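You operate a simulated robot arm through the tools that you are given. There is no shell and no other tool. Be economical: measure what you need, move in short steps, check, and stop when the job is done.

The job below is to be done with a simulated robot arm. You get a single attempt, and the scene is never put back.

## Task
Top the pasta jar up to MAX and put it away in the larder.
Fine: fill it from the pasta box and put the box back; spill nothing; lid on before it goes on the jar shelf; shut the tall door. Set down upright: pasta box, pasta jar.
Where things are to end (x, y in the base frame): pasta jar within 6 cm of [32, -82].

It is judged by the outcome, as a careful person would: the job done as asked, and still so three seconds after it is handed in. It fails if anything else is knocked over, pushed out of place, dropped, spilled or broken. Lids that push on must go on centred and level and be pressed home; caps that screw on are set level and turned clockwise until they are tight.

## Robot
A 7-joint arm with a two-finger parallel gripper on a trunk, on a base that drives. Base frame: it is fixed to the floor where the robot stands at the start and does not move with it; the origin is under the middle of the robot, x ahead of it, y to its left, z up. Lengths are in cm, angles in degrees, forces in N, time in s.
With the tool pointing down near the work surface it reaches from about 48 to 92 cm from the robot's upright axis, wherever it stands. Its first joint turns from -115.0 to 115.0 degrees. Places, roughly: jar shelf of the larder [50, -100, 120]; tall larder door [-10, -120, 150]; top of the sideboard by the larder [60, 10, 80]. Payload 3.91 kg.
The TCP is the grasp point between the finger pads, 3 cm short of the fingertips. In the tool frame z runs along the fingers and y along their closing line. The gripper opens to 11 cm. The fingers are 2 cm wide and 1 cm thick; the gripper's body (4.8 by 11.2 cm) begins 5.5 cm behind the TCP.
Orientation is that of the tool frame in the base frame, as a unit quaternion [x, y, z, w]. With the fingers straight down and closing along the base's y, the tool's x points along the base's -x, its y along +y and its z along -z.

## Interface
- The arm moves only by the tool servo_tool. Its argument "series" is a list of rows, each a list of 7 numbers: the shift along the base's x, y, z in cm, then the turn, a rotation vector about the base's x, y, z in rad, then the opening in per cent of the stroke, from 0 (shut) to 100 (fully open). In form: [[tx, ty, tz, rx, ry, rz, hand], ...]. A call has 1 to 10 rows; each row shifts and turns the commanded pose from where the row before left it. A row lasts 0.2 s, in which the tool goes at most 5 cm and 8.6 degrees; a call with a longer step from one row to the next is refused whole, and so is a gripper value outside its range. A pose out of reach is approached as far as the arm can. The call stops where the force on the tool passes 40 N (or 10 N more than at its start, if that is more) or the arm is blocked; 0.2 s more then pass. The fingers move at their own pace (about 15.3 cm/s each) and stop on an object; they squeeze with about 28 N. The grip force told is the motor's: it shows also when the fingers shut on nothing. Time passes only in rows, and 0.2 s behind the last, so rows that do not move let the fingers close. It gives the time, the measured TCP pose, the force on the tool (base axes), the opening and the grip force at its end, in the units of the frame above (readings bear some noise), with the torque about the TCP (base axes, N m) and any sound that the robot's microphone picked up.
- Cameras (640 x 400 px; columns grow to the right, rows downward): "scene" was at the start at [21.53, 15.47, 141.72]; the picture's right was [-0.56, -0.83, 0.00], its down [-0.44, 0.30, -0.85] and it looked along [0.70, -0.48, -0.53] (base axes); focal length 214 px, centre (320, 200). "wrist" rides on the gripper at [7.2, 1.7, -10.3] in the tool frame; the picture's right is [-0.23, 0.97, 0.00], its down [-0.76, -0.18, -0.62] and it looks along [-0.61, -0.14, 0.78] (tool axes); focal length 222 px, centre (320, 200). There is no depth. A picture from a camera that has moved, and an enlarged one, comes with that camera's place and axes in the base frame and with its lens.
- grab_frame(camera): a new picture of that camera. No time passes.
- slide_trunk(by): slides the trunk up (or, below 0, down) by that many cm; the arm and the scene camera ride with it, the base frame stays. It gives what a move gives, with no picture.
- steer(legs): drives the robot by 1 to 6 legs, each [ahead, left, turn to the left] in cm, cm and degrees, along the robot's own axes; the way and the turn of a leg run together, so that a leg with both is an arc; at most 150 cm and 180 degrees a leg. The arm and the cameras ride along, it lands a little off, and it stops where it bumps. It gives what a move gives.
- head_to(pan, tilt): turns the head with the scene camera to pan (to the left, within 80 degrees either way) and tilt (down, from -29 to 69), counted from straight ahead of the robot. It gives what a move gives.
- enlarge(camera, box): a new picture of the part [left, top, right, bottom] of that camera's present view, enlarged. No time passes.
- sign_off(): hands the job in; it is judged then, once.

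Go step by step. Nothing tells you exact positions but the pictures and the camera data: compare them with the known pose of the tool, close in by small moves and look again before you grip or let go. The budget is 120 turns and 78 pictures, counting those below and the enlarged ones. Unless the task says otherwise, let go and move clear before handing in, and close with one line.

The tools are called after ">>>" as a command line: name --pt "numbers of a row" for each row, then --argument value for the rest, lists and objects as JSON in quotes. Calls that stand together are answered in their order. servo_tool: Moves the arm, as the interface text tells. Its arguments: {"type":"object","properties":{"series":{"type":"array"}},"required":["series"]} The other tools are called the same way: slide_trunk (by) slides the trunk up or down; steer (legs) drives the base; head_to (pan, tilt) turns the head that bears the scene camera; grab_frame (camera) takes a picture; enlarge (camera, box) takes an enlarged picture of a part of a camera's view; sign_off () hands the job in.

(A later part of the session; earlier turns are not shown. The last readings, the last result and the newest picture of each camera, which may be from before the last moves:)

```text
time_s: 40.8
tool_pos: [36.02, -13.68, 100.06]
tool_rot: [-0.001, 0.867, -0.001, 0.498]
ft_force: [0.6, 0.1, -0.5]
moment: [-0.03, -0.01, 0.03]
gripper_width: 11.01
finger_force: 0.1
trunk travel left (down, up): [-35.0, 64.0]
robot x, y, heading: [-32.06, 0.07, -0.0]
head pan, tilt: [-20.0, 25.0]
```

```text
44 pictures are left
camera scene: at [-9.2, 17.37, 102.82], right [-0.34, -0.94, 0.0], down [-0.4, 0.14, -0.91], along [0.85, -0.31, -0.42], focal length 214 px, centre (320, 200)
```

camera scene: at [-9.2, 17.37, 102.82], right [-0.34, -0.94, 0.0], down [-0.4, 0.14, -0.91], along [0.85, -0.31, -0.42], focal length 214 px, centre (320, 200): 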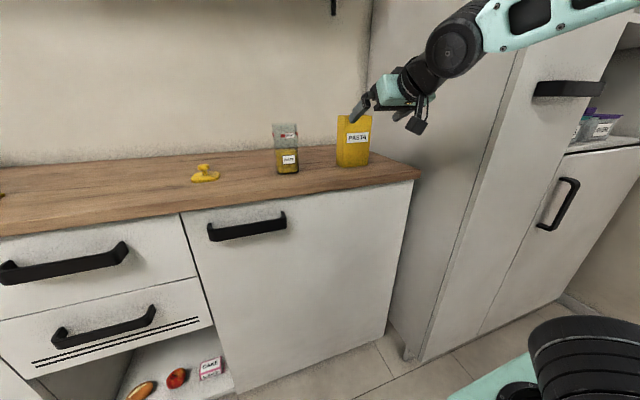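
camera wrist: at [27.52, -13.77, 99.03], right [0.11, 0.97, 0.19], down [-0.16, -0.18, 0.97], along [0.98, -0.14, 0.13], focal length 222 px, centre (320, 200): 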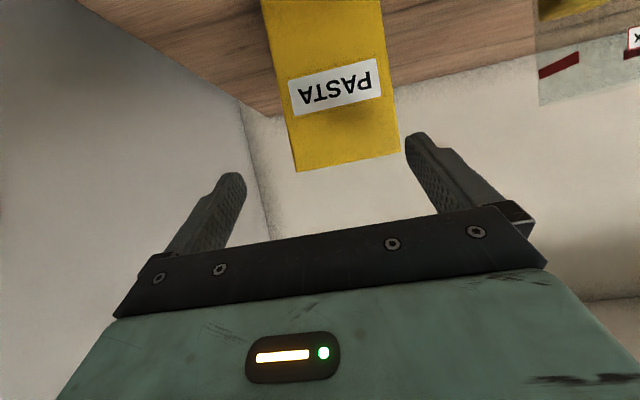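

Now the arm has room and the camera has a good side view. Advancing to the box.

>>> servo_tool --pt "3 0 -1.65 0 0 0 100" --pt "3 0 -1.65 0 0 0 100" --pt "3 0 -1.65 0 0 0 100" --pt "2.9 0 -1.6 0 0 0 100" --pt "0 0 0 0 0 0 100"

>>> enlarge --camera "scene" --box '[260, 60, 440, 200]'

>>> grab_frame --camera "wrist"

```text
time_s: 42.0
tool_pos: [47.26, -13.67, 93.86]
tool_rot: [-0.001, 0.867, 0.0, 0.499]
ft_force: [0.1, -0.5, -0.6]
moment: [0.02, -0.03, 0.04]
gripper_width: 10.97
finger_force: 0.1
out of reach, approached as far as the arm can: row 3
trunk travel left (down, up): [-35.0, 64.0]
robot x, y, heading: [-32.18, 0.38, -0.1]
head pan, tilt: [-20.0, 25.0]
```

```text
2.86 times, centred on (350, 130) of scene
camera zoom: at [-9.21, 17.38, 102.81], right [-0.34, -0.94, 0.0], down [-0.4, 0.14, -0.91], along [0.85, -0.31, -0.42], focal length 613 px, centre (234, 400)
```

zoom: 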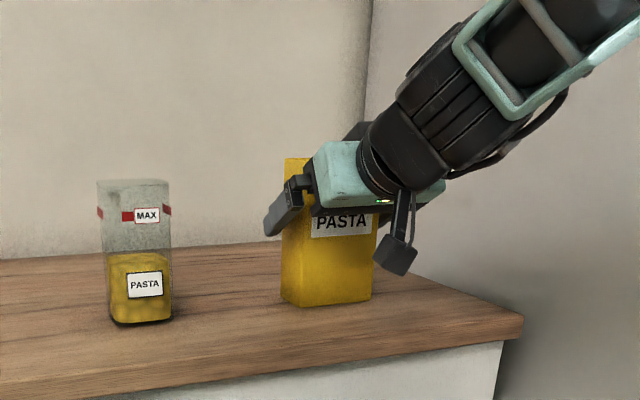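

```text
42 pictures are left
camera wrist: at [34.57, -12.01, 92.65], right [0.11, 0.97, 0.19], down [-0.16, -0.18, 0.97], along [0.98, -0.14, 0.13], focal length 222 px, centre (320, 200)
```

wrist: 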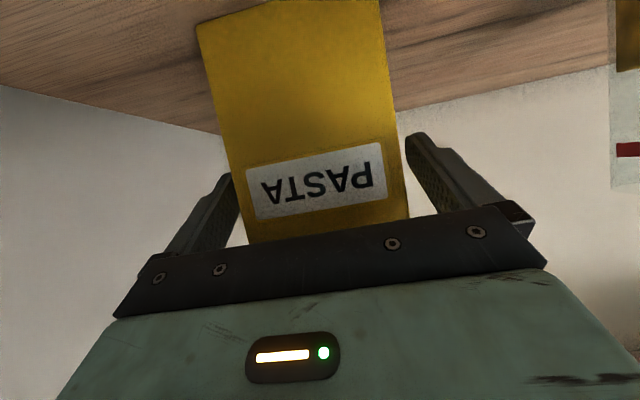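

Fingers straddle the box. The pasta in the jar is clearly below MAX. Closing.

>>> servo_tool --pt "0 0 0 0 0 0 80" --pt "0 0 0 0 0 0 60" --pt "0 0 0 0 0 0 40" --pt "0 0 0 0 0 0 40"

>>> servo_tool --pt "0 0 0.5 0 0 0 40" --pt "0 0 1 0 0 0 40" --pt "0 0 0 0 0 0 40"

>>> enlarge --camera "scene" --box '[260, 60, 440, 200]'

```text
time_s: 43.0
tool_pos: [47.19, -13.6, 93.91]
tool_rot: [-0.001, 0.866, -0.001, 0.499]
ft_force: [0.2, 0.3, 0.0]
moment: [-0.02, -0.06, 0.02]
gripper_width: 8.47
finger_force: 28.2
trunk travel left (down, up): [-35.0, 64.0]
robot x, y, heading: [-31.89, -0.06, 0.1]
head pan, tilt: [-20.0, 25.0]
```

```text
time_s: 43.8
tool_pos: [47.27, -13.83, 95.28]
tool_rot: [0.0, 0.867, -0.001, 0.498]
ft_force: [0.2, -0.5, -0.9]
moment: [-0.01, 0.01, -0.01]
gripper_width: 8.5
finger_force: 28.1
trunk travel left (down, up): [-35.0, 64.0]
robot x, y, heading: [-31.87, 0.0, -0.0]
head pan, tilt: [-20.0, 25.0]
```

```text
2.86 times, centred on (350, 130) of scene
camera zoom: at [-9.2, 17.37, 102.81], right [-0.34, -0.94, 0.0], down [-0.4, 0.14, -0.91], along [0.85, -0.31, -0.42], focal length 613 px, centre (234, 400)
```

zoom: 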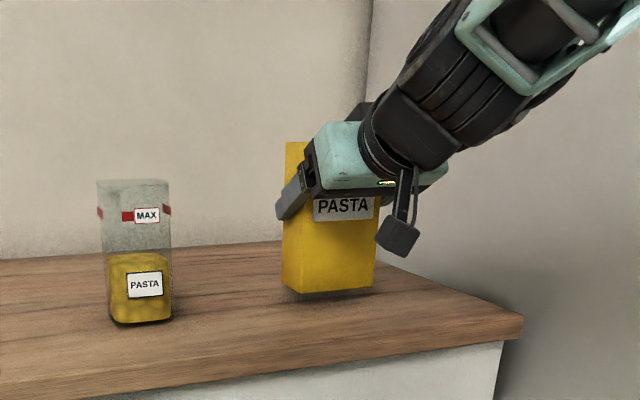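

Box is held securely, 8.5 cm wide. I'll lift it clear, then lower the trunk 10 cm so the camera can see the jar level side-on under the hand.

>>> servo_tool --pt "-0.5 0 3 0 0 0 40" --pt "-0.7 0 3.5 0 0 0 40" --pt "-1 0 3.5 0 0 0 40" --pt "-1 0 3.5 0 0 0 40" --pt "-0.9 0 3.2 0 0 0 40" --pt "0 0 0 0 0 0 40"

>>> slide_trunk --by -10

>>> head_to --pan -10 --tilt 5

>>> grab_frame --camera "scene"

```text
time_s: 45.2
tool_pos: [43.49, -13.54, 111.61]
tool_rot: [-0.001, 0.867, -0.001, 0.499]
ft_force: [-0.6, -0.6, -1.2]
moment: [0.0, -0.02, -0.03]
gripper_width: 8.47
finger_force: 28.5
trunk travel left (down, up): [-35.0, 64.0]
robot x, y, heading: [-31.8, -0.14, 0.1]
head pan, tilt: [-20.0, 25.0]
```

```text
time_s: 46.5
tool_pos: [43.61, -13.55, 101.67]
tool_rot: [-0.001, 0.867, -0.001, 0.499]
ft_force: [0.4, -0.5, -0.8]
moment: [0.01, 0.03, -0.01]
gripper_width: 8.5
finger_force: 27.8
trunk travel left (down, up): [-25.0, 74.0]
robot x, y, heading: [-32.07, -0.44, 0.3]
head pan, tilt: [-20.0, 25.0]
```

```text
time_s: 47.3
tool_pos: [43.53, -13.67, 101.58]
tool_rot: [-0.001, 0.867, -0.001, 0.499]
ft_force: [-0.4, 0.3, -1.3]
moment: [0.01, 0.0, -0.01]
gripper_width: 8.48
finger_force: 27.8
trunk travel left (down, up): [-25.0, 74.0]
robot x, y, heading: [-32.23, -0.0, -0.2]
head pan, tilt: [-10.0, 5.0]
```

```text
40 pictures are left
camera scene: at [-8.82, 18.93, 96.05], right [-0.17, -0.99, 0.0], down [-0.09, 0.02, -1.0], along [0.98, -0.17, -0.09], focal length 214 px, centre (320, 200)
```

scene: 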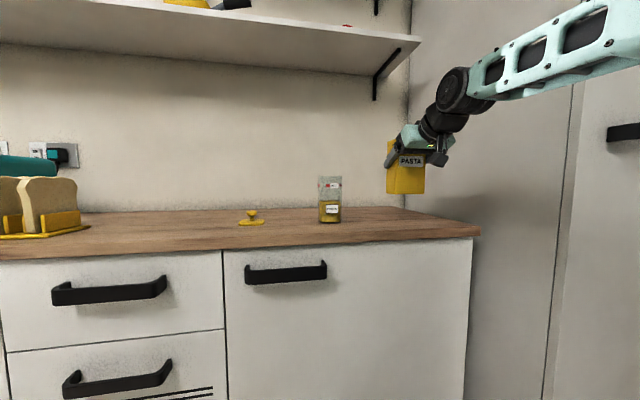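

I'll tilt the box 30° off to the side, then bring its lower corner over the jar.

>>> servo_tool --pt "0 0 1 -0.118 0.055 0 40" --pt "0 0 0.5 -0.118 0.055 0 40" --pt "0 0 0 -0.118 0.055 0 40" --pt "0 0 0 -0.118 0.055 0 40" --pt "0 3 0 0 0 0 40" --pt "-0.1 3 0 0 0 0 40" --pt "-0.2 3 0 0 0 0 40" --pt "0 3 0 0 0 0 40" --pt "0 1 0 0 0 0 40" --pt "0 0 0 0 0 0 40"

>>> enlarge --camera "scene" --box '[260, 110, 440, 240]'

```text
time_s: 49.5
tool_pos: [43.07, -0.55, 103.31]
tool_rot: [-0.118, 0.892, -0.203, 0.387]
ft_force: [0.4, -0.1, -2.1]
moment: [-0.01, -0.01, 0.01]
gripper_width: 8.5
finger_force: 28.1
trunk travel left (down, up): [-25.0, 74.0]
robot x, y, heading: [-31.82, 0.13, 0.1]
head pan, tilt: [-10.0, 5.0]
```

```text
3.08 times, centred on (350, 175) of scene
camera zoom: at [-8.82, 18.93, 96.06], right [-0.17, -0.99, 0.0], down [-0.09, 0.01, -1.0], along [0.98, -0.17, -0.09], focal length 660 px, centre (228, 277)
```

zoom: 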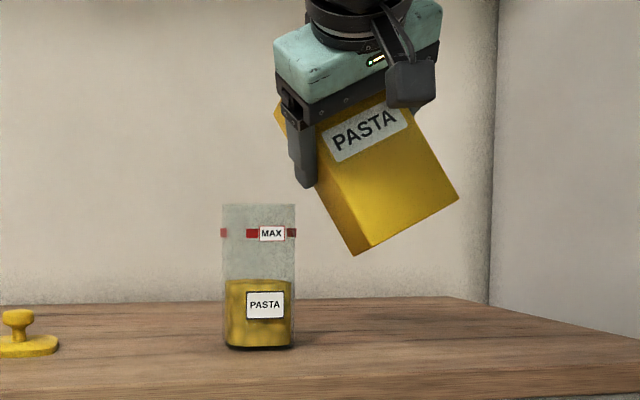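

Positioned well. Tilting gradually now: to 45°, then 60°, keeping the pouring corner over the jar.

>>> servo_tool --pt "0 0.1 -0.5 -0.1187 0.0554 0 40" --pt "0 0.1 -0.5 -0.1187 0.0554 0 40" --pt "0 0 0 0 0 0 40" --pt "0 0.15 0 -0.1187 0.0554 0 40" --pt "0.1 0.1 0 -0.1187 0.0554 0 40" --pt "0 0 0 0 0 0 40"

>>> enlarge --camera "scene" --box '[260, 110, 440, 240]'

```text
time_s: 50.9
tool_pos: [43.34, -0.07, 102.17]
tool_rot: [-0.227, 0.856, -0.394, 0.249]
ft_force: [-1.1, 0.6, -2.1]
moment: [0.05, 0.03, -0.03]
gripper_width: 8.49
finger_force: 28.1
trunk travel left (down, up): [-25.0, 74.0]
robot x, y, heading: [-31.8, 0.0, 0.0]
head pan, tilt: [-10.0, 5.0]
```

```text
3.08 times, centred on (350, 175) of scene
camera zoom: at [-8.81, 18.93, 96.06], right [-0.17, -0.99, 0.0], down [-0.09, 0.01, -1.0], along [0.98, -0.17, -0.09], focal length 660 px, centre (228, 277)
```

zoom: 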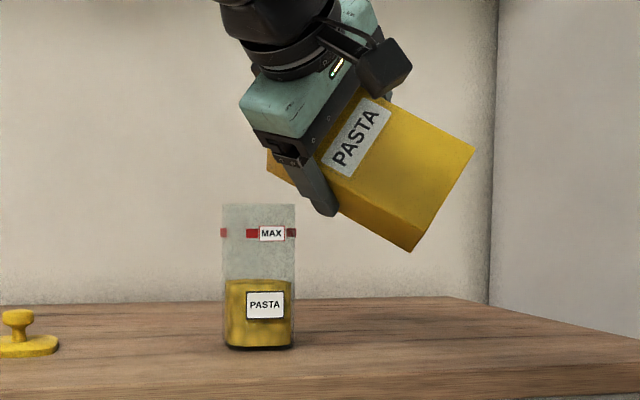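

No flow yet at 60°. I'll continue to 75° in small steps with the corner kept at the same spot.

>>> servo_tool --pt "0.1 0.35 0.5 -0.1187 0.0554 0 40" --pt "0 0 0 0 0 0 40" --pt "0.1 0.4 0.5 -0.1187 0.0554 0 40" --pt "0 0 0 0 0 0 40"

>>> enlarge --camera "scene" --box '[260, 110, 440, 240]'

```text
time_s: 51.9
tool_pos: [43.43, 0.55, 103.33]
tool_rot: [-0.275, 0.816, -0.478, 0.173]
ft_force: [0.2, 0.4, -1.3]
moment: [0.02, 0.01, 0.0]
gripper_width: 8.48
finger_force: 27.9
trunk travel left (down, up): [-25.0, 74.0]
robot x, y, heading: [-32.05, -0.01, 0.2]
head pan, tilt: [-10.0, 5.0]
```

```text
3.08 times, centred on (350, 175) of scene
camera zoom: at [-8.81, 18.93, 96.06], right [-0.17, -0.99, 0.0], down [-0.09, 0.01, -1.0], along [0.98, -0.17, -0.09], focal length 660 px, centre (228, 277)
```

zoom: 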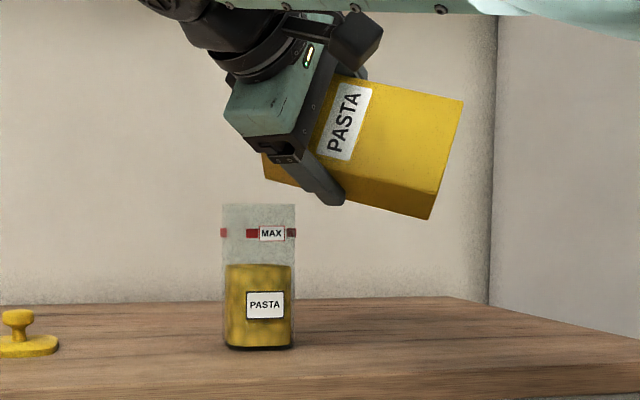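

It's flowing: the level rose and nothing is spilled. I'll hold for a moment and look again.

>>> servo_tool --pt "0 0 0 0 0 0 40" --pt "0 0 0 0 0 0 40"

>>> enlarge --camera "scene" --box '[260, 110, 440, 240]'

```text
time_s: 52.5
tool_pos: [43.55, 0.69, 103.22]
tool_rot: [-0.276, 0.816, -0.478, 0.174]
ft_force: [0.5, -1.0, -1.4]
moment: [0.03, 0.02, 0.03]
gripper_width: 8.49
finger_force: 28.3
trunk travel left (down, up): [-25.0, 74.0]
robot x, y, heading: [-32.26, -0.19, 0.2]
head pan, tilt: [-10.0, 5.0]
```

```text
3.08 times, centred on (350, 175) of scene
camera zoom: at [-8.82, 18.93, 96.06], right [-0.17, -0.99, 0.0], down [-0.09, 0.01, -1.0], along [0.98, -0.17, -0.09], focal length 660 px, centre (228, 277)
```

zoom: 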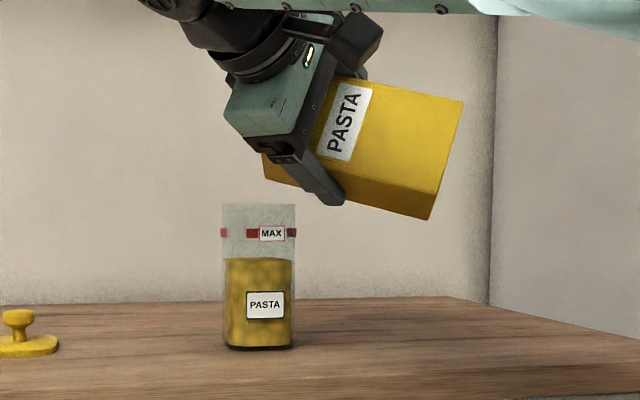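

Level still rising gently. Holding longer.

>>> servo_tool --pt "0 0 0 0 0 0 40" --pt "0 0 0 0 0 0 40" --pt "0 0 0 0 0 0 40" --pt "0 0 0 0 0 0 40"

>>> enlarge --camera "scene" --box '[260, 110, 440, 240]'

```text
time_s: 53.5
tool_pos: [43.51, 0.72, 103.31]
tool_rot: [-0.276, 0.815, -0.478, 0.174]
ft_force: [0.0, -0.1, -1.7]
moment: [0.08, -0.02, -0.03]
gripper_width: 8.49
finger_force: 27.7
trunk travel left (down, up): [-25.0, 74.0]
robot x, y, heading: [-32.25, -0.34, 0.1]
head pan, tilt: [-10.0, 5.0]
```

```text
3.08 times, centred on (350, 175) of scene
camera zoom: at [-8.82, 18.93, 96.06], right [-0.17, -0.99, 0.0], down [-0.09, 0.01, -1.0], along [0.98, -0.17, -0.09], focal length 660 px, centre (228, 277)
```

zoom: 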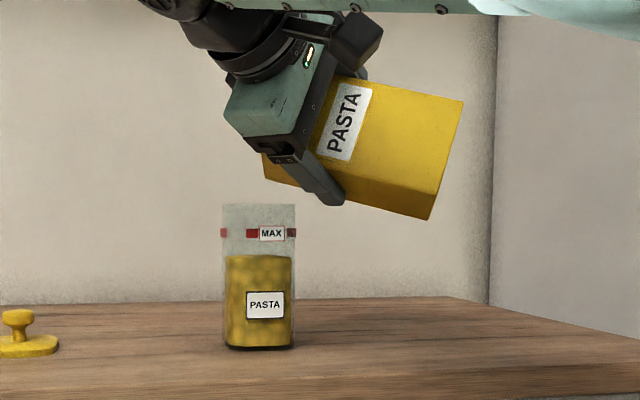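

Flow settled at this tilt. I'll tilt about 4° more and wait.

>>> servo_tool --pt "0.13 0.28 0.3 -0.0634 0.0296 0 40" --pt "0 0 0 0 0 0 40" --pt "0 0 0 0 0 0 40" --pt "0 0 0 0 0 0 40" --pt "0 0 0 0 0 0 40" --pt "0 0 0 0 0 0 40"

>>> enlarge --camera "scene" --box '[260, 110, 440, 240]'

```text
time_s: 54.9
tool_pos: [43.67, 0.88, 103.52]
tool_rot: [-0.287, 0.803, -0.5, 0.152]
ft_force: [-0.3, -0.4, -1.8]
moment: [0.09, 0.06, 0.01]
gripper_width: 8.49
finger_force: 28.6
trunk travel left (down, up): [-25.0, 74.0]
robot x, y, heading: [-32.14, -0.41, -0.0]
head pan, tilt: [-10.0, 5.0]
```

```text
3.08 times, centred on (350, 175) of scene
camera zoom: at [-8.82, 18.93, 96.06], right [-0.17, -0.99, 0.0], down [-0.09, 0.01, -1.0], along [0.98, -0.17, -0.09], focal length 660 px, centre (228, 277)
```

zoom: 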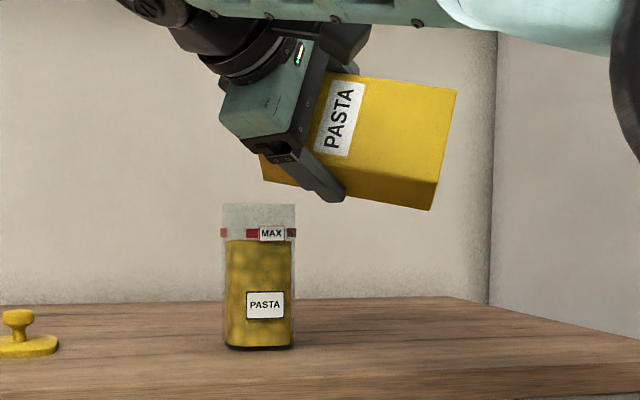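

Level is just under the MAX mark. A short wait and a zoomed check before the last bit.

>>> servo_tool --pt "0 0 0 0 0 0 40" --pt "0 0 0 0 0 0 40" --pt "0 0 0 0 0 0 40"

>>> enlarge --camera "scene" --box '[310, 160, 360, 192]'

```text
time_s: 55.7
tool_pos: [43.69, 0.96, 103.59]
tool_rot: [-0.287, 0.803, -0.5, 0.152]
ft_force: [0.1, -0.2, -2.1]
moment: [0.04, -0.05, 0.02]
gripper_width: 8.49
finger_force: 27.8
trunk travel left (down, up): [-25.0, 74.0]
robot x, y, heading: [-32.22, -0.21, -0.2]
head pan, tilt: [-10.0, 5.0]
```

```text
12.50 times, centred on (335, 176) of scene
camera zoom: at [-8.82, 18.93, 96.06], right [-0.17, -0.99, 0.0], down [-0.09, 0.01, -1.0], along [0.98, -0.17, -0.09], focal length 2681 px, centre (132, 500)
```

zoom: 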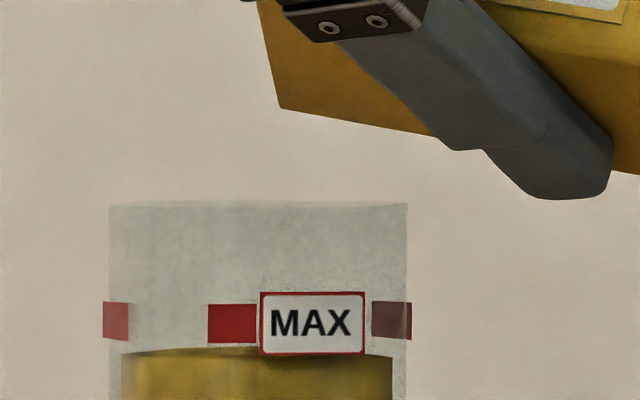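

Level is about 0.5 cm below the bar's middle. Adding about 1.3° of tilt.

>>> servo_tool --pt "0.04 0.09 0.1 -0.0206 0.0096 0 40" --pt "0 0 0 0 0 0 40" --pt "0 0 0 0 0 0 40" --pt "0 0 0 0 0 0 40" --pt "0 0 0 0 0 0 40" --pt "0 0 0 0 0 0 40" --pt "0 0 0 0 0 0 40"

>>> enlarge --camera "scene" --box '[310, 160, 360, 192]'

```text
time_s: 57.3
tool_pos: [43.68, 1.15, 103.58]
tool_rot: [-0.292, 0.799, -0.506, 0.144]
ft_force: [0.5, 0.1, -1.3]
moment: [0.06, -0.05, 0.0]
gripper_width: 8.45
finger_force: 27.8
trunk travel left (down, up): [-25.0, 74.0]
robot x, y, heading: [-32.0, -0.14, -0.0]
head pan, tilt: [-10.0, 5.0]
```

```text
12.50 times, centred on (335, 176) of scene
camera zoom: at [-8.82, 18.93, 96.06], right [-0.17, -0.99, 0.0], down [-0.09, 0.01, -1.0], along [0.98, -0.17, -0.09], focal length 2681 px, centre (132, 500)
```

zoom: 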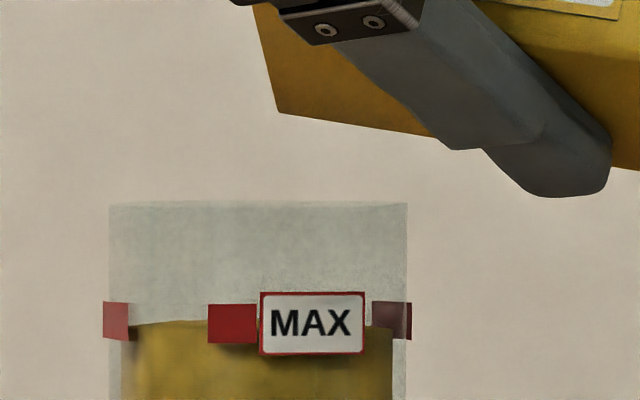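

Level is right at the MAX mark with nothing spilled. Tilting back now along the same path.

>>> servo_tool --pt "-0.17 -0.37 -0.4 0.0838 -0.0391 0 40" --pt "-0.1 -0.38 -0.5 0.1187 -0.0554 0 40" --pt "-0.1 -0.38 -0.5 0.1187 -0.0554 0 40" --pt "-0.05 -0.12 0 0.1187 -0.0554 0 40" --pt "-0.05 -0.12 0 0.1187 -0.0554 0 40" --pt "0 -0.1 0.5 0.1187 -0.0554 0 40" --pt "0 -0.1 0.5 0.1187 -0.0554 0 40" --pt "0 0 0 0 0 0 40"

>>> enlarge --camera "scene" --box '[260, 110, 440, 240]'

```text
time_s: 59.1
tool_pos: [43.37, -0.5, 103.1]
tool_rot: [-0.117, 0.892, -0.203, 0.388]
ft_force: [-0.3, 0.2, -1.5]
moment: [0.03, -0.01, 0.04]
gripper_width: 8.48
finger_force: 27.6
trunk travel left (down, up): [-25.0, 74.0]
robot x, y, heading: [-31.95, -0.16, 0.1]
head pan, tilt: [-10.0, 5.0]
```

```text
3.08 times, centred on (350, 175) of scene
camera zoom: at [-8.82, 18.93, 96.06], right [-0.17, -0.99, 0.0], down [-0.09, 0.01, -1.0], along [0.98, -0.17, -0.09], focal length 660 px, centre (228, 277)
```

zoom: 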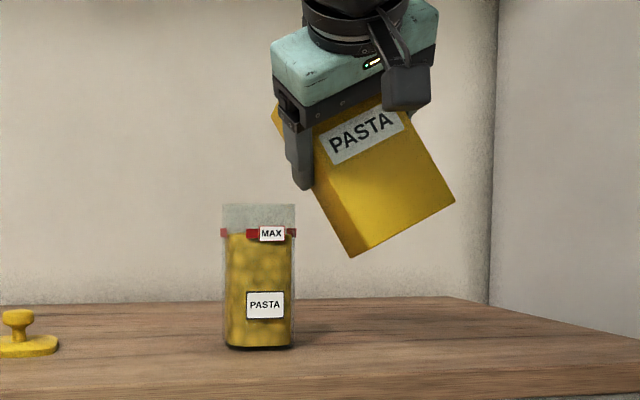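

Jar is filled to MAX. Now moving the box back over its place and righting it.

>>> servo_tool --pt "0 -3.2 0 0 0 0 40" --pt "0 -3.3 0 0 0 0 40" --pt "0 -3.3 0 0 0 0 40" --pt "0 -3.3 0 0.118 -0.055 0 40" --pt "1 0 -0.5 0.118 -0.055 0 40" --pt "1 0 -0.5 0.118 -0.055 0 40" --pt "1 0 0 0.118 -0.055 0 40" --pt "0.85 0 0 0 0 0 40" --pt "0 0 -3 0 0 0 40" --pt "0 0 0 0 0 0 40"

>>> enlarge --camera "scene" --box '[290, 120, 470, 250]'

```text
time_s: 61.3
tool_pos: [47.2, -13.61, 99.25]
tool_rot: [-0.002, 0.867, -0.001, 0.498]
ft_force: [0.4, 0.1, -1.3]
moment: [0.02, 0.0, -0.01]
gripper_width: 8.44
finger_force: 28.1
trunk travel left (down, up): [-25.0, 74.0]
robot x, y, heading: [-31.72, -0.25, 0.1]
head pan, tilt: [-10.0, 5.0]
```

```text
3.08 times, centred on (380, 185) of scene
camera zoom: at [-8.82, 18.93, 96.06], right [-0.17, -0.99, 0.0], down [-0.09, 0.01, -1.0], along [0.98, -0.17, -0.09], focal length 660 px, centre (135, 246)
```

zoom: 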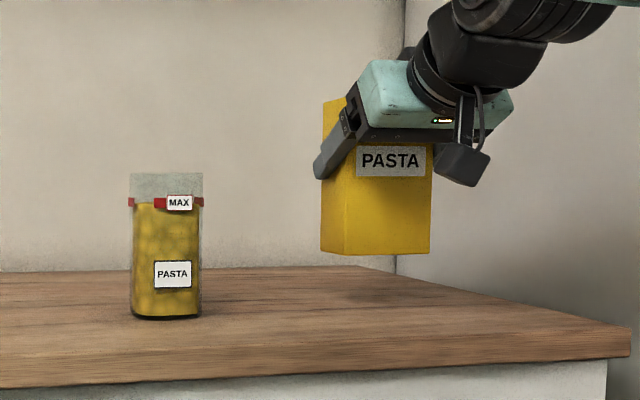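

Box is upright above its spot. Lowering to the original grip height (93.9).

>>> servo_tool --pt "0 0 -2.5 0 0 0 40" --pt "0 0 -1.5 0 0 0 40" --pt "0 0 -0.7 0 0 0 40" --pt "0 0 -0.4 0 0 0 40" --pt "0 0 0 0 0 0 40"

>>> servo_tool --pt "0 0 -0.2 0 0 0 40" --pt "0 0 0 0 0 0 40"

```text
time_s: 62.5
tool_pos: [47.17, -13.57, 94.06]
tool_rot: [-0.001, 0.867, -0.001, 0.498]
ft_force: [-0.7, 0.1, -1.5]
moment: [0.0, 0.02, 0.01]
gripper_width: 8.48
finger_force: 27.7
trunk travel left (down, up): [-25.0, 74.0]
robot x, y, heading: [-31.92, 0.21, 0.0]
head pan, tilt: [-10.0, 5.0]
```

```text
time_s: 63.1
tool_pos: [47.13, -13.72, 93.9]
tool_rot: [-0.001, 0.867, -0.001, 0.498]
ft_force: [-0.3, 0.1, 0.3]
moment: [0.09, 0.05, -0.01]
gripper_width: 8.45
finger_force: 28.1
trunk travel left (down, up): [-25.0, 74.0]
robot x, y, heading: [-32.38, 0.09, 0.1]
head pan, tilt: [-10.0, 5.0]
```

Just touching. I'll press down a hair more, release, and back straight out.

>>> servo_tool --pt "0 0 -0.1 0 0 0 40" --pt "0 0 0 0 0 0 40" --pt "0 0 0 0 0 0 85" --pt "0 0 0 0 0 0 100" --pt "0 0 0 0 0 0 100" --pt "-3 0 1.73 0 0 0 100" --pt "-3 0 1.73 0 0 0 100" --pt "-3 0 1.73 0 0 0 100" --pt "-2 0 1.15 0 0 0 100" --pt "0 0 0 0 0 0 100"

>>> enlarge --camera "scene" --box '[230, 100, 470, 260]'

```text
time_s: 65.3
tool_pos: [36.06, -13.95, 100.18]
tool_rot: [0.0, 0.867, -0.001, 0.499]
ft_force: [1.2, 0.4, 0.3]
moment: [0.02, 0.01, -0.02]
gripper_width: 11.03
finger_force: 0.1
trunk travel left (down, up): [-25.0, 74.0]
robot x, y, heading: [-32.1, 0.07, 0.1]
head pan, tilt: [-10.0, 5.0]
```

```text
2.50 times, centred on (350, 180) of scene
camera zoom: at [-8.82, 18.93, 96.06], right [-0.17, -0.99, 0.0], down [-0.09, 0.01, -1.0], along [0.98, -0.17, -0.09], focal length 536 px, centre (245, 250)
```

zoom: 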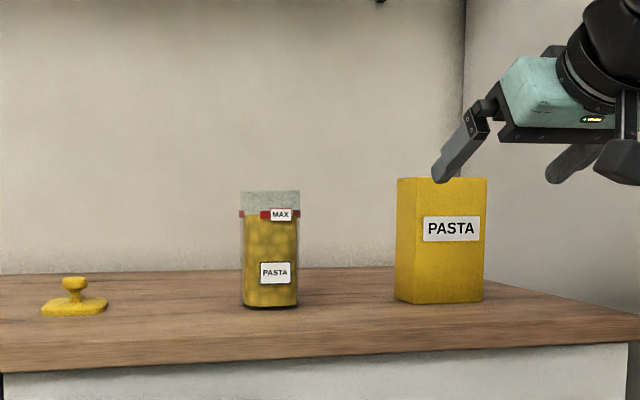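

Box is back in place. Next I'll go to the lid: lift, swing left and return the tool to pointing down, then drive 10 cm forward for reach.

>>> servo_tool --pt "0 0 4 0 0 0 60" --pt "0 4.5 1 0 0.1163 0 60" --pt "0 4.5 1 0 0.1163 0 60" --pt "0 4.5 1 0 0.1163 0 60" --pt "0 4.5 1 0 0.1163 0 60" --pt "0 4.5 0 0 0.1163 0 60" --pt "0 4.5 0 0 0.1163 0 60" --pt "0 4.5 0 0 0.1163 0 60" --pt "0 4.5 0 0 0.1163 0 60" --pt "0 4.8 0 0 0.1166 0 60"

>>> steer --legs '[[10, 0, 0]]'

>>> grab_frame --camera "wrist"

```text
time_s: 67.5
tool_pos: [33.19, 12.73, 104.51]
tool_rot: [0.002, 0.989, 0.004, 0.148]
ft_force: [-0.1, 0.2, 0.2]
moment: [0.0, 0.02, 0.0]
gripper_width: 6.63
finger_force: 0.1
out of reach, approached as far as the arm can: row 6, 7, 8, 9, 10
trunk travel left (down, up): [-25.0, 74.0]
robot x, y, heading: [-31.65, 0.02, 0.2]
head pan, tilt: [-10.0, 5.0]
```

```text
time_s: 68.7
tool_pos: [43.06, 12.63, 104.51]
tool_rot: [0.003, 0.989, 0.002, 0.148]
ft_force: [0.3, 0.1, 0.0]
moment: [-0.01, -0.01, -0.06]
gripper_width: 6.6
finger_force: 0.1
trunk travel left (down, up): [-25.0, 74.0]
robot x, y, heading: [-22.21, -0.11, 0.1]
head pan, tilt: [-10.0, 5.0]
```

```text
28 pictures are left
camera wrist: at [33.07, 14.43, 112.21], right [0.22, 0.97, 0.07], down [0.55, -0.19, 0.82], along [0.81, -0.14, -0.57], focal length 222 px, centre (320, 200)
```

wrist: 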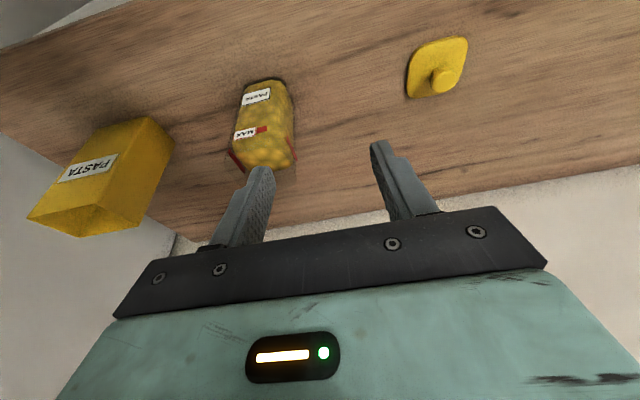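

The shoulder is now too low for a downward tool. I'll raise the trunk in stages while lowering the tool relative to it.

>>> slide_trunk --by 15

>>> servo_tool --pt "0 4 -1 0 0.1 0 60" --pt "0 4 -2 0 0.1 0 60" --pt "0 3 -3 0 0.098 0 60" --pt "0 3 -3 0 0 0 60"

>>> slide_trunk --by 15

```text
time_s: 70.4
tool_pos: [43.15, 12.76, 119.47]
tool_rot: [0.003, 0.989, 0.002, 0.148]
ft_force: [0.0, -0.1, 0.3]
moment: [-0.01, 0.0, -0.02]
gripper_width: 6.62
finger_force: 0.1
trunk travel left (down, up): [-40.0, 59.0]
robot x, y, heading: [-22.02, -0.45, -0.1]
head pan, tilt: [-10.0, 5.0]
```

```text
time_s: 71.4
tool_pos: [39.4, 25.05, 109.41]
tool_rot: [0.005, 1.0, 0.004, 0.025]
ft_force: [-0.4, -0.5, -0.3]
moment: [0.01, 0.0, 0.0]
gripper_width: 6.57
finger_force: 0.1
out of reach, approached as far as the arm can: row 1, 2, 3
trunk travel left (down, up): [-40.0, 59.0]
robot x, y, heading: [-21.9, 0.17, 0.3]
head pan, tilt: [-10.0, 5.0]
```

```text
time_s: 73.2
tool_pos: [39.55, 25.14, 124.48]
tool_rot: [0.003, 1.0, 0.002, 0.025]
ft_force: [0.7, -0.3, -0.6]
moment: [-0.01, 0.01, -0.01]
gripper_width: 6.61
finger_force: 0.1
trunk travel left (down, up): [-55.0, 44.0]
robot x, y, heading: [-21.89, 0.11, -0.0]
head pan, tilt: [-10.0, 5.0]
```

Now turn the last 3° and move above the lid.

>>> servo_tool --pt "2.4 0.5 -3.5 0 0.05 0 60" --pt "2.4 0.5 -3.5 0 0 0 60" --pt "2.4 0.4 -3.5 0 0 0 60" --pt "2.2 0.4 -4 0 0 0 60" --pt "0 0 -3.5 0 0 0 60" --pt "0 0 0 0 0 0 60"

>>> grab_frame --camera "wrist"

```text
time_s: 74.6
tool_pos: [49.11, 26.98, 106.49]
tool_rot: [0.003, 1.0, 0.002, 0.0]
ft_force: [-0.4, 0.8, 0.1]
moment: [0.01, -0.02, -0.01]
gripper_width: 6.6
finger_force: 0.1
trunk travel left (down, up): [-55.0, 44.0]
robot x, y, heading: [-21.68, -0.14, 0.2]
head pan, tilt: [-10.0, 5.0]
```

```text
27 pictures are left
camera wrist: at [41.73, 28.69, 116.74], right [0.23, 0.97, 0.01], down [0.76, -0.19, 0.62], along [0.61, -0.14, -0.78], focal length 222 px, centre (320, 200)
```

wrist: 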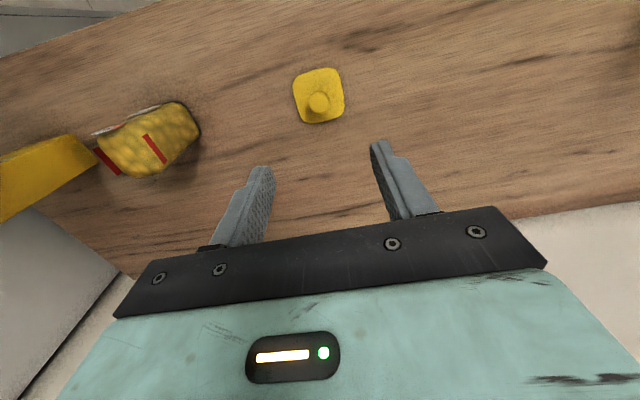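

Lined up with the knob. Descending and gripping it.

>>> servo_tool --pt "0 0 -5 0 0 0 60" --pt "0 0 -5 0 0 0 60" --pt "0 0 -4 0 0 0 60" --pt "0 0 -2 0 0 0 60" --pt "0 0 -1.1 0 0 0 60" --pt "0 0 0 0 0 0 30" --pt "0 0 0 0 0 0 0" --pt "0 0 0 0 0 0 0"

>>> servo_tool --pt "0 0 2 0 0 0 0" --pt "0 0 5 0 0 0 0" --pt "0 0 5 0 0 0 0" --pt "0 0 5 0 0 0 0" --pt "0 -4.5 2 0 0 0 0" --pt "-0.3 -4.5 0 0 0 0 0" --pt "-0.5 -4.5 0 0 0 0 0" --pt "-0.5 -4.5 0 0 0 0 0" --pt "0 -2.4 0 0 0 0 0"

>>> head_to --pan -15 --tilt 30

>>> grab_frame --camera "scene"

```text
time_s: 76.4
tool_pos: [48.88, 26.85, 89.42]
tool_rot: [0.003, 1.0, 0.003, 0.0]
ft_force: [-0.1, 0.4, -0.2]
moment: [0.03, 0.02, 0.03]
gripper_width: 2.33
finger_force: 27.9
trunk travel left (down, up): [-55.0, 44.0]
robot x, y, heading: [-22.33, 0.07, 0.2]
head pan, tilt: [-10.0, 5.0]
```

```text
time_s: 78.4
tool_pos: [47.62, 6.48, 108.25]
tool_rot: [0.004, 1.0, 0.002, -0.001]
ft_force: [0.4, 0.1, -0.2]
moment: [-0.01, 0.01, -0.05]
gripper_width: 2.32
finger_force: 27.8
trunk travel left (down, up): [-55.0, 44.0]
robot x, y, heading: [-22.34, -0.22, 0.1]
head pan, tilt: [-10.0, 5.0]
```

```text
time_s: 79.2
tool_pos: [47.55, 6.46, 108.22]
tool_rot: [0.003, 1.0, 0.003, 0.001]
ft_force: [-0.4, -0.5, 0.0]
moment: [0.01, 0.03, -0.02]
gripper_width: 2.32
finger_force: 27.7
trunk travel left (down, up): [-55.0, 44.0]
robot x, y, heading: [-21.95, -0.2, 0.2]
head pan, tilt: [-15.0, 30.0]
```

```text
26 pictures are left
camera scene: at [0.8, 18.15, 122.03], right [-0.26, -0.97, 0.0], down [-0.48, 0.13, -0.87], along [0.84, -0.22, -0.5], focal length 214 px, centre (320, 200)
```

scene: 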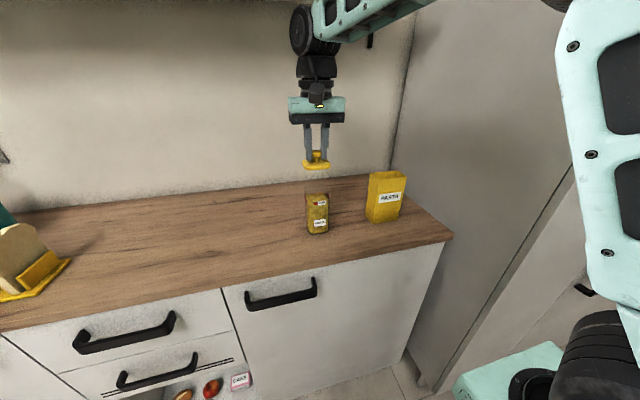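

Lid is above the jar at the same spot it came off. Lowering in small steps.

>>> servo_tool --pt "0.05 0.03 -3 0 0 0 0" --pt "0 0 -1.5 0 0 0 0" --pt "0 0 -0.5 0 0 0 0" --pt "0 0 0 0 0 0 0"

>>> enlarge --camera "scene" --box '[270, 130, 370, 250]'

>>> grab_frame --camera "wrist"

```text
time_s: 80.2
tool_pos: [47.64, 6.6, 103.13]
tool_rot: [0.003, 1.0, 0.003, 0.001]
ft_force: [0.4, 0.4, 0.1]
moment: [-0.02, 0.02, 0.04]
gripper_width: 2.3
finger_force: 27.9
trunk travel left (down, up): [-55.0, 44.0]
robot x, y, heading: [-21.93, 0.17, -0.0]
head pan, tilt: [-15.0, 30.0]
```

```text
3.33 times, centred on (320, 190) of scene
camera zoom: at [0.8, 18.15, 122.02], right [-0.26, -0.97, 0.0], down [-0.48, 0.13, -0.87], along [0.84, -0.22, -0.5], focal length 715 px, centre (320, 233)
```

zoom: 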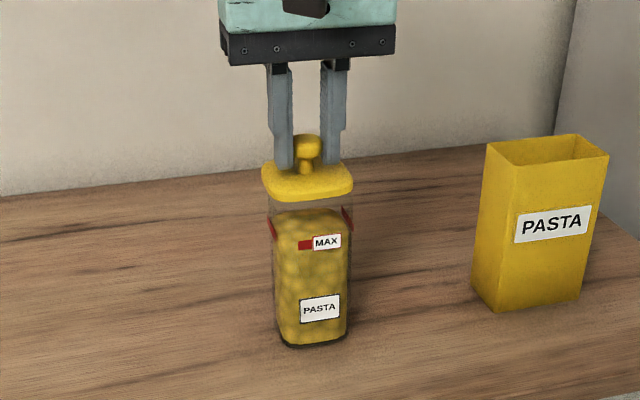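

```text
24 pictures are left
camera wrist: at [40.36, 8.28, 113.28], right [0.23, 0.97, 0.01], down [0.76, -0.19, 0.62], along [0.61, -0.14, -0.78], focal length 222 px, centre (320, 200)
```

wrist: 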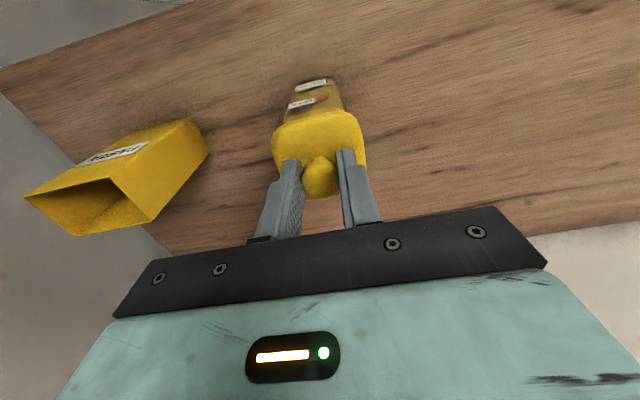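

Aligned. Now lowering onto the jar with force checks.

>>> servo_tool --pt "0 0 -0.3 0 0 0 0" --pt "0 0 -0.3 0 0 0 0" --pt "0 0 -0.2 0 0 0 0" --pt "0 0 0 0 0 0 0"

>>> servo_tool --pt "0 0 -0.3 0 0 0 0" --pt "0 0 0 0 0 0 0"

```text
time_s: 81.2
tool_pos: [47.65, 6.44, 102.57]
tool_rot: [0.003, 1.0, 0.003, 0.0]
ft_force: [0.5, -0.4, -0.6]
moment: [0.03, 0.0, 0.0]
gripper_width: 2.3
finger_force: 28.5
trunk travel left (down, up): [-55.0, 44.0]
robot x, y, heading: [-22.2, 0.0, -0.0]
head pan, tilt: [-15.0, 30.0]
```

```text
time_s: 81.8
tool_pos: [47.71, 6.52, 102.25]
tool_rot: [0.003, 1.0, 0.003, 0.0]
ft_force: [-0.5, 0.2, 0.1]
moment: [0.03, 0.01, 0.0]
gripper_width: 2.33
finger_force: 27.9
trunk travel left (down, up): [-55.0, 44.0]
robot x, y, heading: [-21.95, 0.0, -0.1]
head pan, tilt: [-15.0, 30.0]
```

>>> servo_tool --pt "0 0 -0.25 0 0 0 0" --pt "0 0 0 0 0 0 0"

>>> servo_tool --pt "0 0 -0.2 0 0 0 0" --pt "0 0 0 0 0 0 0"

>>> servo_tool --pt "0 0 -0.2 0 0 0 0" --pt "0 0 0 0 0 0 0"

```text
time_s: 82.5
tool_pos: [47.67, 6.56, 101.96]
tool_rot: [0.003, 1.0, 0.002, 0.0]
ft_force: [0.1, -0.7, -0.5]
moment: [-0.03, 0.05, 0.01]
gripper_width: 2.33
finger_force: 28.1
trunk travel left (down, up): [-55.0, 44.0]
robot x, y, heading: [-22.32, -0.21, 0.1]
head pan, tilt: [-15.0, 30.0]
```

```text
time_s: 83.0
tool_pos: [47.56, 6.51, 101.96]
tool_rot: [0.004, 1.0, 0.002, 0.0]
ft_force: [-3.2, -1.4, 9.6]
moment: [0.06, 0.12, 0.04]
gripper_width: 2.33
finger_force: 28.2
trunk travel left (down, up): [-55.0, 44.0]
robot x, y, heading: [-22.26, 0.1, -0.3]
head pan, tilt: [-15.0, 30.0]
heard: snap
```

```text
time_s: 83.7
tool_pos: [47.54, 6.47, 101.73]
tool_rot: [0.005, 1.0, 0.001, 0.003]
ft_force: [-2.8, -5.0, 27.5]
moment: [-0.14, -0.14, -0.04]
gripper_width: 2.37
finger_force: 28.1
trunk travel left (down, up): [-55.0, 44.0]
robot x, y, heading: [-21.95, -0.19, 0.1]
head pan, tilt: [-15.0, 30.0]
```

The lid snapped home and took 27 N firmly. I'll ease off, release and rise, then check.

>>> servo_tool --pt "0 0 0.3 0 0 0 0" --pt "0 0 0 0 0 0 30" --pt "0 0 0 0 0 0 60" --pt "0 0 0 0 0 0 60" --pt "0 0 3 0 0 0 60" --pt "0 0 5 0 0 0 60" --pt "0 0 4 0 0 0 60"

>>> enlarge --camera "scene" --box '[270, 170, 370, 250]'

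>>> head_to --pan -70 --tilt 15

>>> grab_frame --camera "scene"

```text
time_s: 85.2
tool_pos: [47.45, 6.13, 113.97]
tool_rot: [0.003, 1.0, 0.004, -0.001]
ft_force: [0.6, 0.0, -0.1]
moment: [0.02, 0.0, 0.0]
gripper_width: 6.61
finger_force: 0.1
trunk travel left (down, up): [-55.0, 44.0]
robot x, y, heading: [-22.23, -0.24, -0.3]
head pan, tilt: [-15.0, 30.0]
```

```text
5.00 times, centred on (320, 210) of scene
camera zoom: at [0.81, 18.16, 122.01], right [-0.26, -0.97, 0.0], down [-0.48, 0.13, -0.87], along [0.84, -0.22, -0.5], focal length 1072 px, centre (320, 150)
```

zoom: 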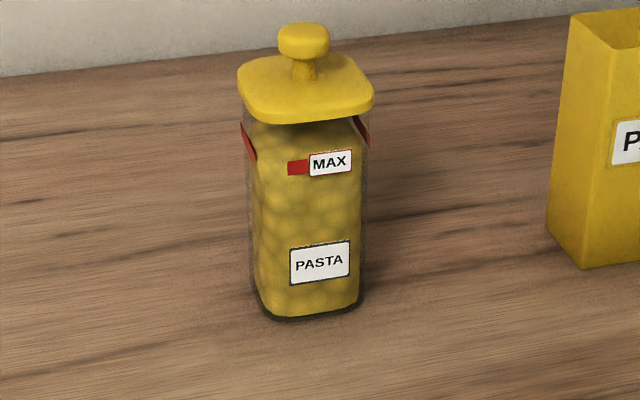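

```text
time_s: 86.5
tool_pos: [47.56, 6.2, 113.94]
tool_rot: [0.004, 1.0, 0.003, 0.0]
ft_force: [0.4, 0.5, -0.1]
moment: [-0.05, 0.0, 0.02]
gripper_width: 6.59
finger_force: 0.1
trunk travel left (down, up): [-55.0, 44.0]
robot x, y, heading: [-22.25, 0.01, -0.1]
head pan, tilt: [-70.0, 15.0]
```

```text
22 pictures are left
camera scene: at [-4.73, 11.72, 124.44], right [-0.94, -0.34, 0.0], down [-0.09, 0.24, -0.97], along [0.33, -0.91, -0.26], focal length 214 px, centre (320, 200)
```

scene: 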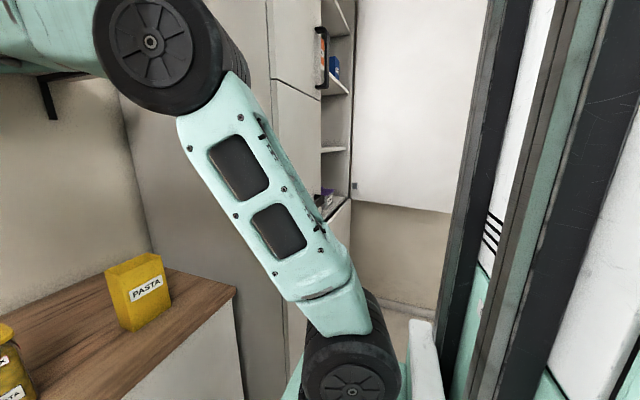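

Lid is centred and level. Beyond, I can see the larder's open niche with shelves, and the tall door standing open. Next: back off, re-pitch the tool to 30° below horizontal, and lower the trunk to take the jar from the front.

>>> steer --legs '[[-10, 0, 0]]'

>>> servo_tool --pt "-0.3 0 1 0 -0.1496 0 90" --pt "-0.3 0 1 0 -0.1496 0 90" --pt "-0.3 0 1 0 -0.1496 0 90" --pt "0 0 1 0 -0.1496 0 90" --pt "0 0 1 0 -0.1496 0 90" --pt "0 0 1 0 -0.1496 0 90" --pt "0 0 0 0 -0.1496 0 90" --pt "0 0 0 0 0 0 90"

>>> slide_trunk --by -20

>>> head_to --pan -15 --tilt 10

>>> grab_frame --camera "scene"

```text
time_s: 87.6
tool_pos: [37.48, 6.11, 113.99]
tool_rot: [0.003, 1.0, 0.003, 0.0]
ft_force: [0.4, -0.8, 0.6]
moment: [0.02, -0.01, 0.0]
gripper_width: 6.59
finger_force: 0.0
trunk travel left (down, up): [-55.0, 44.0]
robot x, y, heading: [-32.23, 0.2, 0.0]
head pan, tilt: [-70.0, 15.0]
```

```text
time_s: 89.4
tool_pos: [36.47, 6.13, 119.91]
tool_rot: [0.002, 0.866, 0.004, 0.501]
ft_force: [-0.3, -0.3, 0.9]
moment: [0.04, 0.01, -0.02]
gripper_width: 9.91
finger_force: 0.0
trunk travel left (down, up): [-55.0, 44.0]
robot x, y, heading: [-32.52, 0.3, -0.1]
head pan, tilt: [-70.0, 15.0]
```

```text
time_s: 91.6
tool_pos: [36.56, 6.12, 99.92]
tool_rot: [0.002, 0.866, 0.004, 0.499]
ft_force: [0.2, 0.1, 1.2]
moment: [-0.02, 0.01, -0.02]
gripper_width: 9.93
finger_force: 0.1
trunk travel left (down, up): [-35.0, 64.0]
robot x, y, heading: [-32.29, -0.16, -0.0]
head pan, tilt: [-70.0, 15.0]
```

```text
time_s: 92.8
tool_pos: [36.54, 6.11, 99.96]
tool_rot: [0.002, 0.866, 0.004, 0.499]
ft_force: [-0.1, -0.3, -0.1]
moment: [0.03, 0.02, 0.02]
gripper_width: 9.88
finger_force: 0.1
trunk travel left (down, up): [-35.0, 64.0]
robot x, y, heading: [-32.18, -0.02, 0.3]
head pan, tilt: [-15.0, 10.0]
```

```text
21 pictures are left
camera scene: at [-9.08, 18.08, 105.25], right [-0.26, -0.97, 0.0], down [-0.17, 0.05, -0.98], along [0.95, -0.26, -0.17], focal length 214 px, centre (320, 200)
```

scene: 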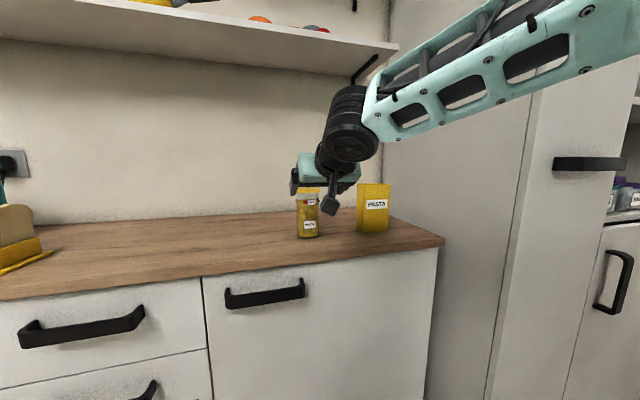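

Pose is good. Approaching so that the fingers straddle the jar body below the lid.

>>> servo_tool --pt "1 0.35 -3 0 0 0 90" --pt "3 0 -1.8 0 0 0 90" --pt "3 0 -1.8 0 0 0 90" --pt "3.2 0 -1.8 0 0 0 90" --pt "0.2 0 0 0 0 0 90" --pt "0 0 0 0 0 0 90"

>>> enlarge --camera "scene" --box '[260, 150, 400, 250]'

```text
time_s: 94.2
tool_pos: [47.02, 6.32, 91.34]
tool_rot: [0.002, 0.866, 0.005, 0.5]
ft_force: [-0.5, -0.4, 0.0]
moment: [0.0, 0.02, 0.0]
gripper_width: 9.91
finger_force: 0.1
trunk travel left (down, up): [-35.0, 64.0]
robot x, y, heading: [-31.87, 0.13, 0.1]
head pan, tilt: [-15.0, 10.0]
```

```text
4.00 times, centred on (330, 200) of scene
camera zoom: at [-9.08, 18.09, 105.25], right [-0.26, -0.97, 0.0], down [-0.17, 0.04, -0.98], along [0.95, -0.25, -0.17], focal length 858 px, centre (280, 200)
```

zoom: 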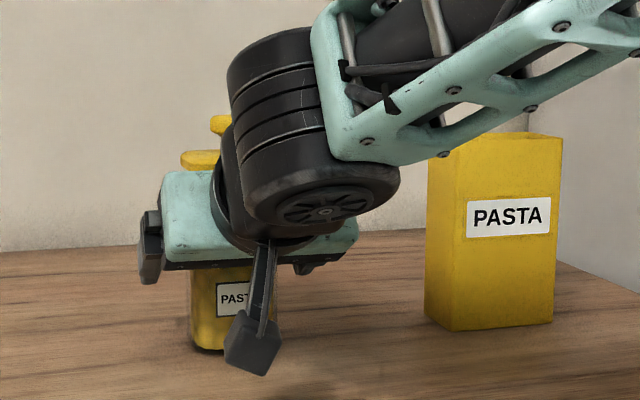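

Straddling the jar. Closing and lifting slightly.

>>> servo_tool --pt "0 0 0 0 0 0 70" --pt "0 0 0 0 0 0 50" --pt "0 0 0 0 0 0 20" --pt "0 0 0 0 0 0 20" --pt "0 0 0.5 0 0 0 20" --pt "0 0 1 0 0 0 20" --pt "0 0 0 0 0 0 20"

>>> enlarge --camera "scene" --box '[260, 150, 400, 250]'

```text
time_s: 95.8
tool_pos: [46.93, 6.47, 92.9]
tool_rot: [0.002, 0.866, 0.004, 0.5]
ft_force: [-0.4, 0.6, -2.3]
moment: [-0.02, 0.03, 0.02]
gripper_width: 5.96
finger_force: 28.3
trunk travel left (down, up): [-35.0, 64.0]
robot x, y, heading: [-32.48, 0.32, -0.1]
head pan, tilt: [-15.0, 10.0]
```

```text
4.00 times, centred on (330, 200) of scene
camera zoom: at [-9.07, 18.09, 105.25], right [-0.26, -0.97, 0.0], down [-0.17, 0.04, -0.98], along [0.95, -0.25, -0.17], focal length 858 px, centre (280, 200)
```

zoom: 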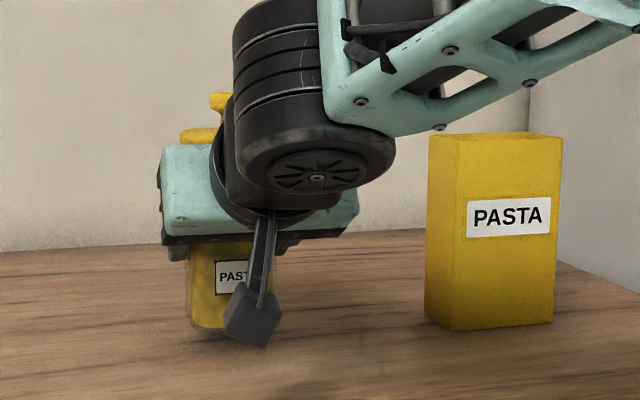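

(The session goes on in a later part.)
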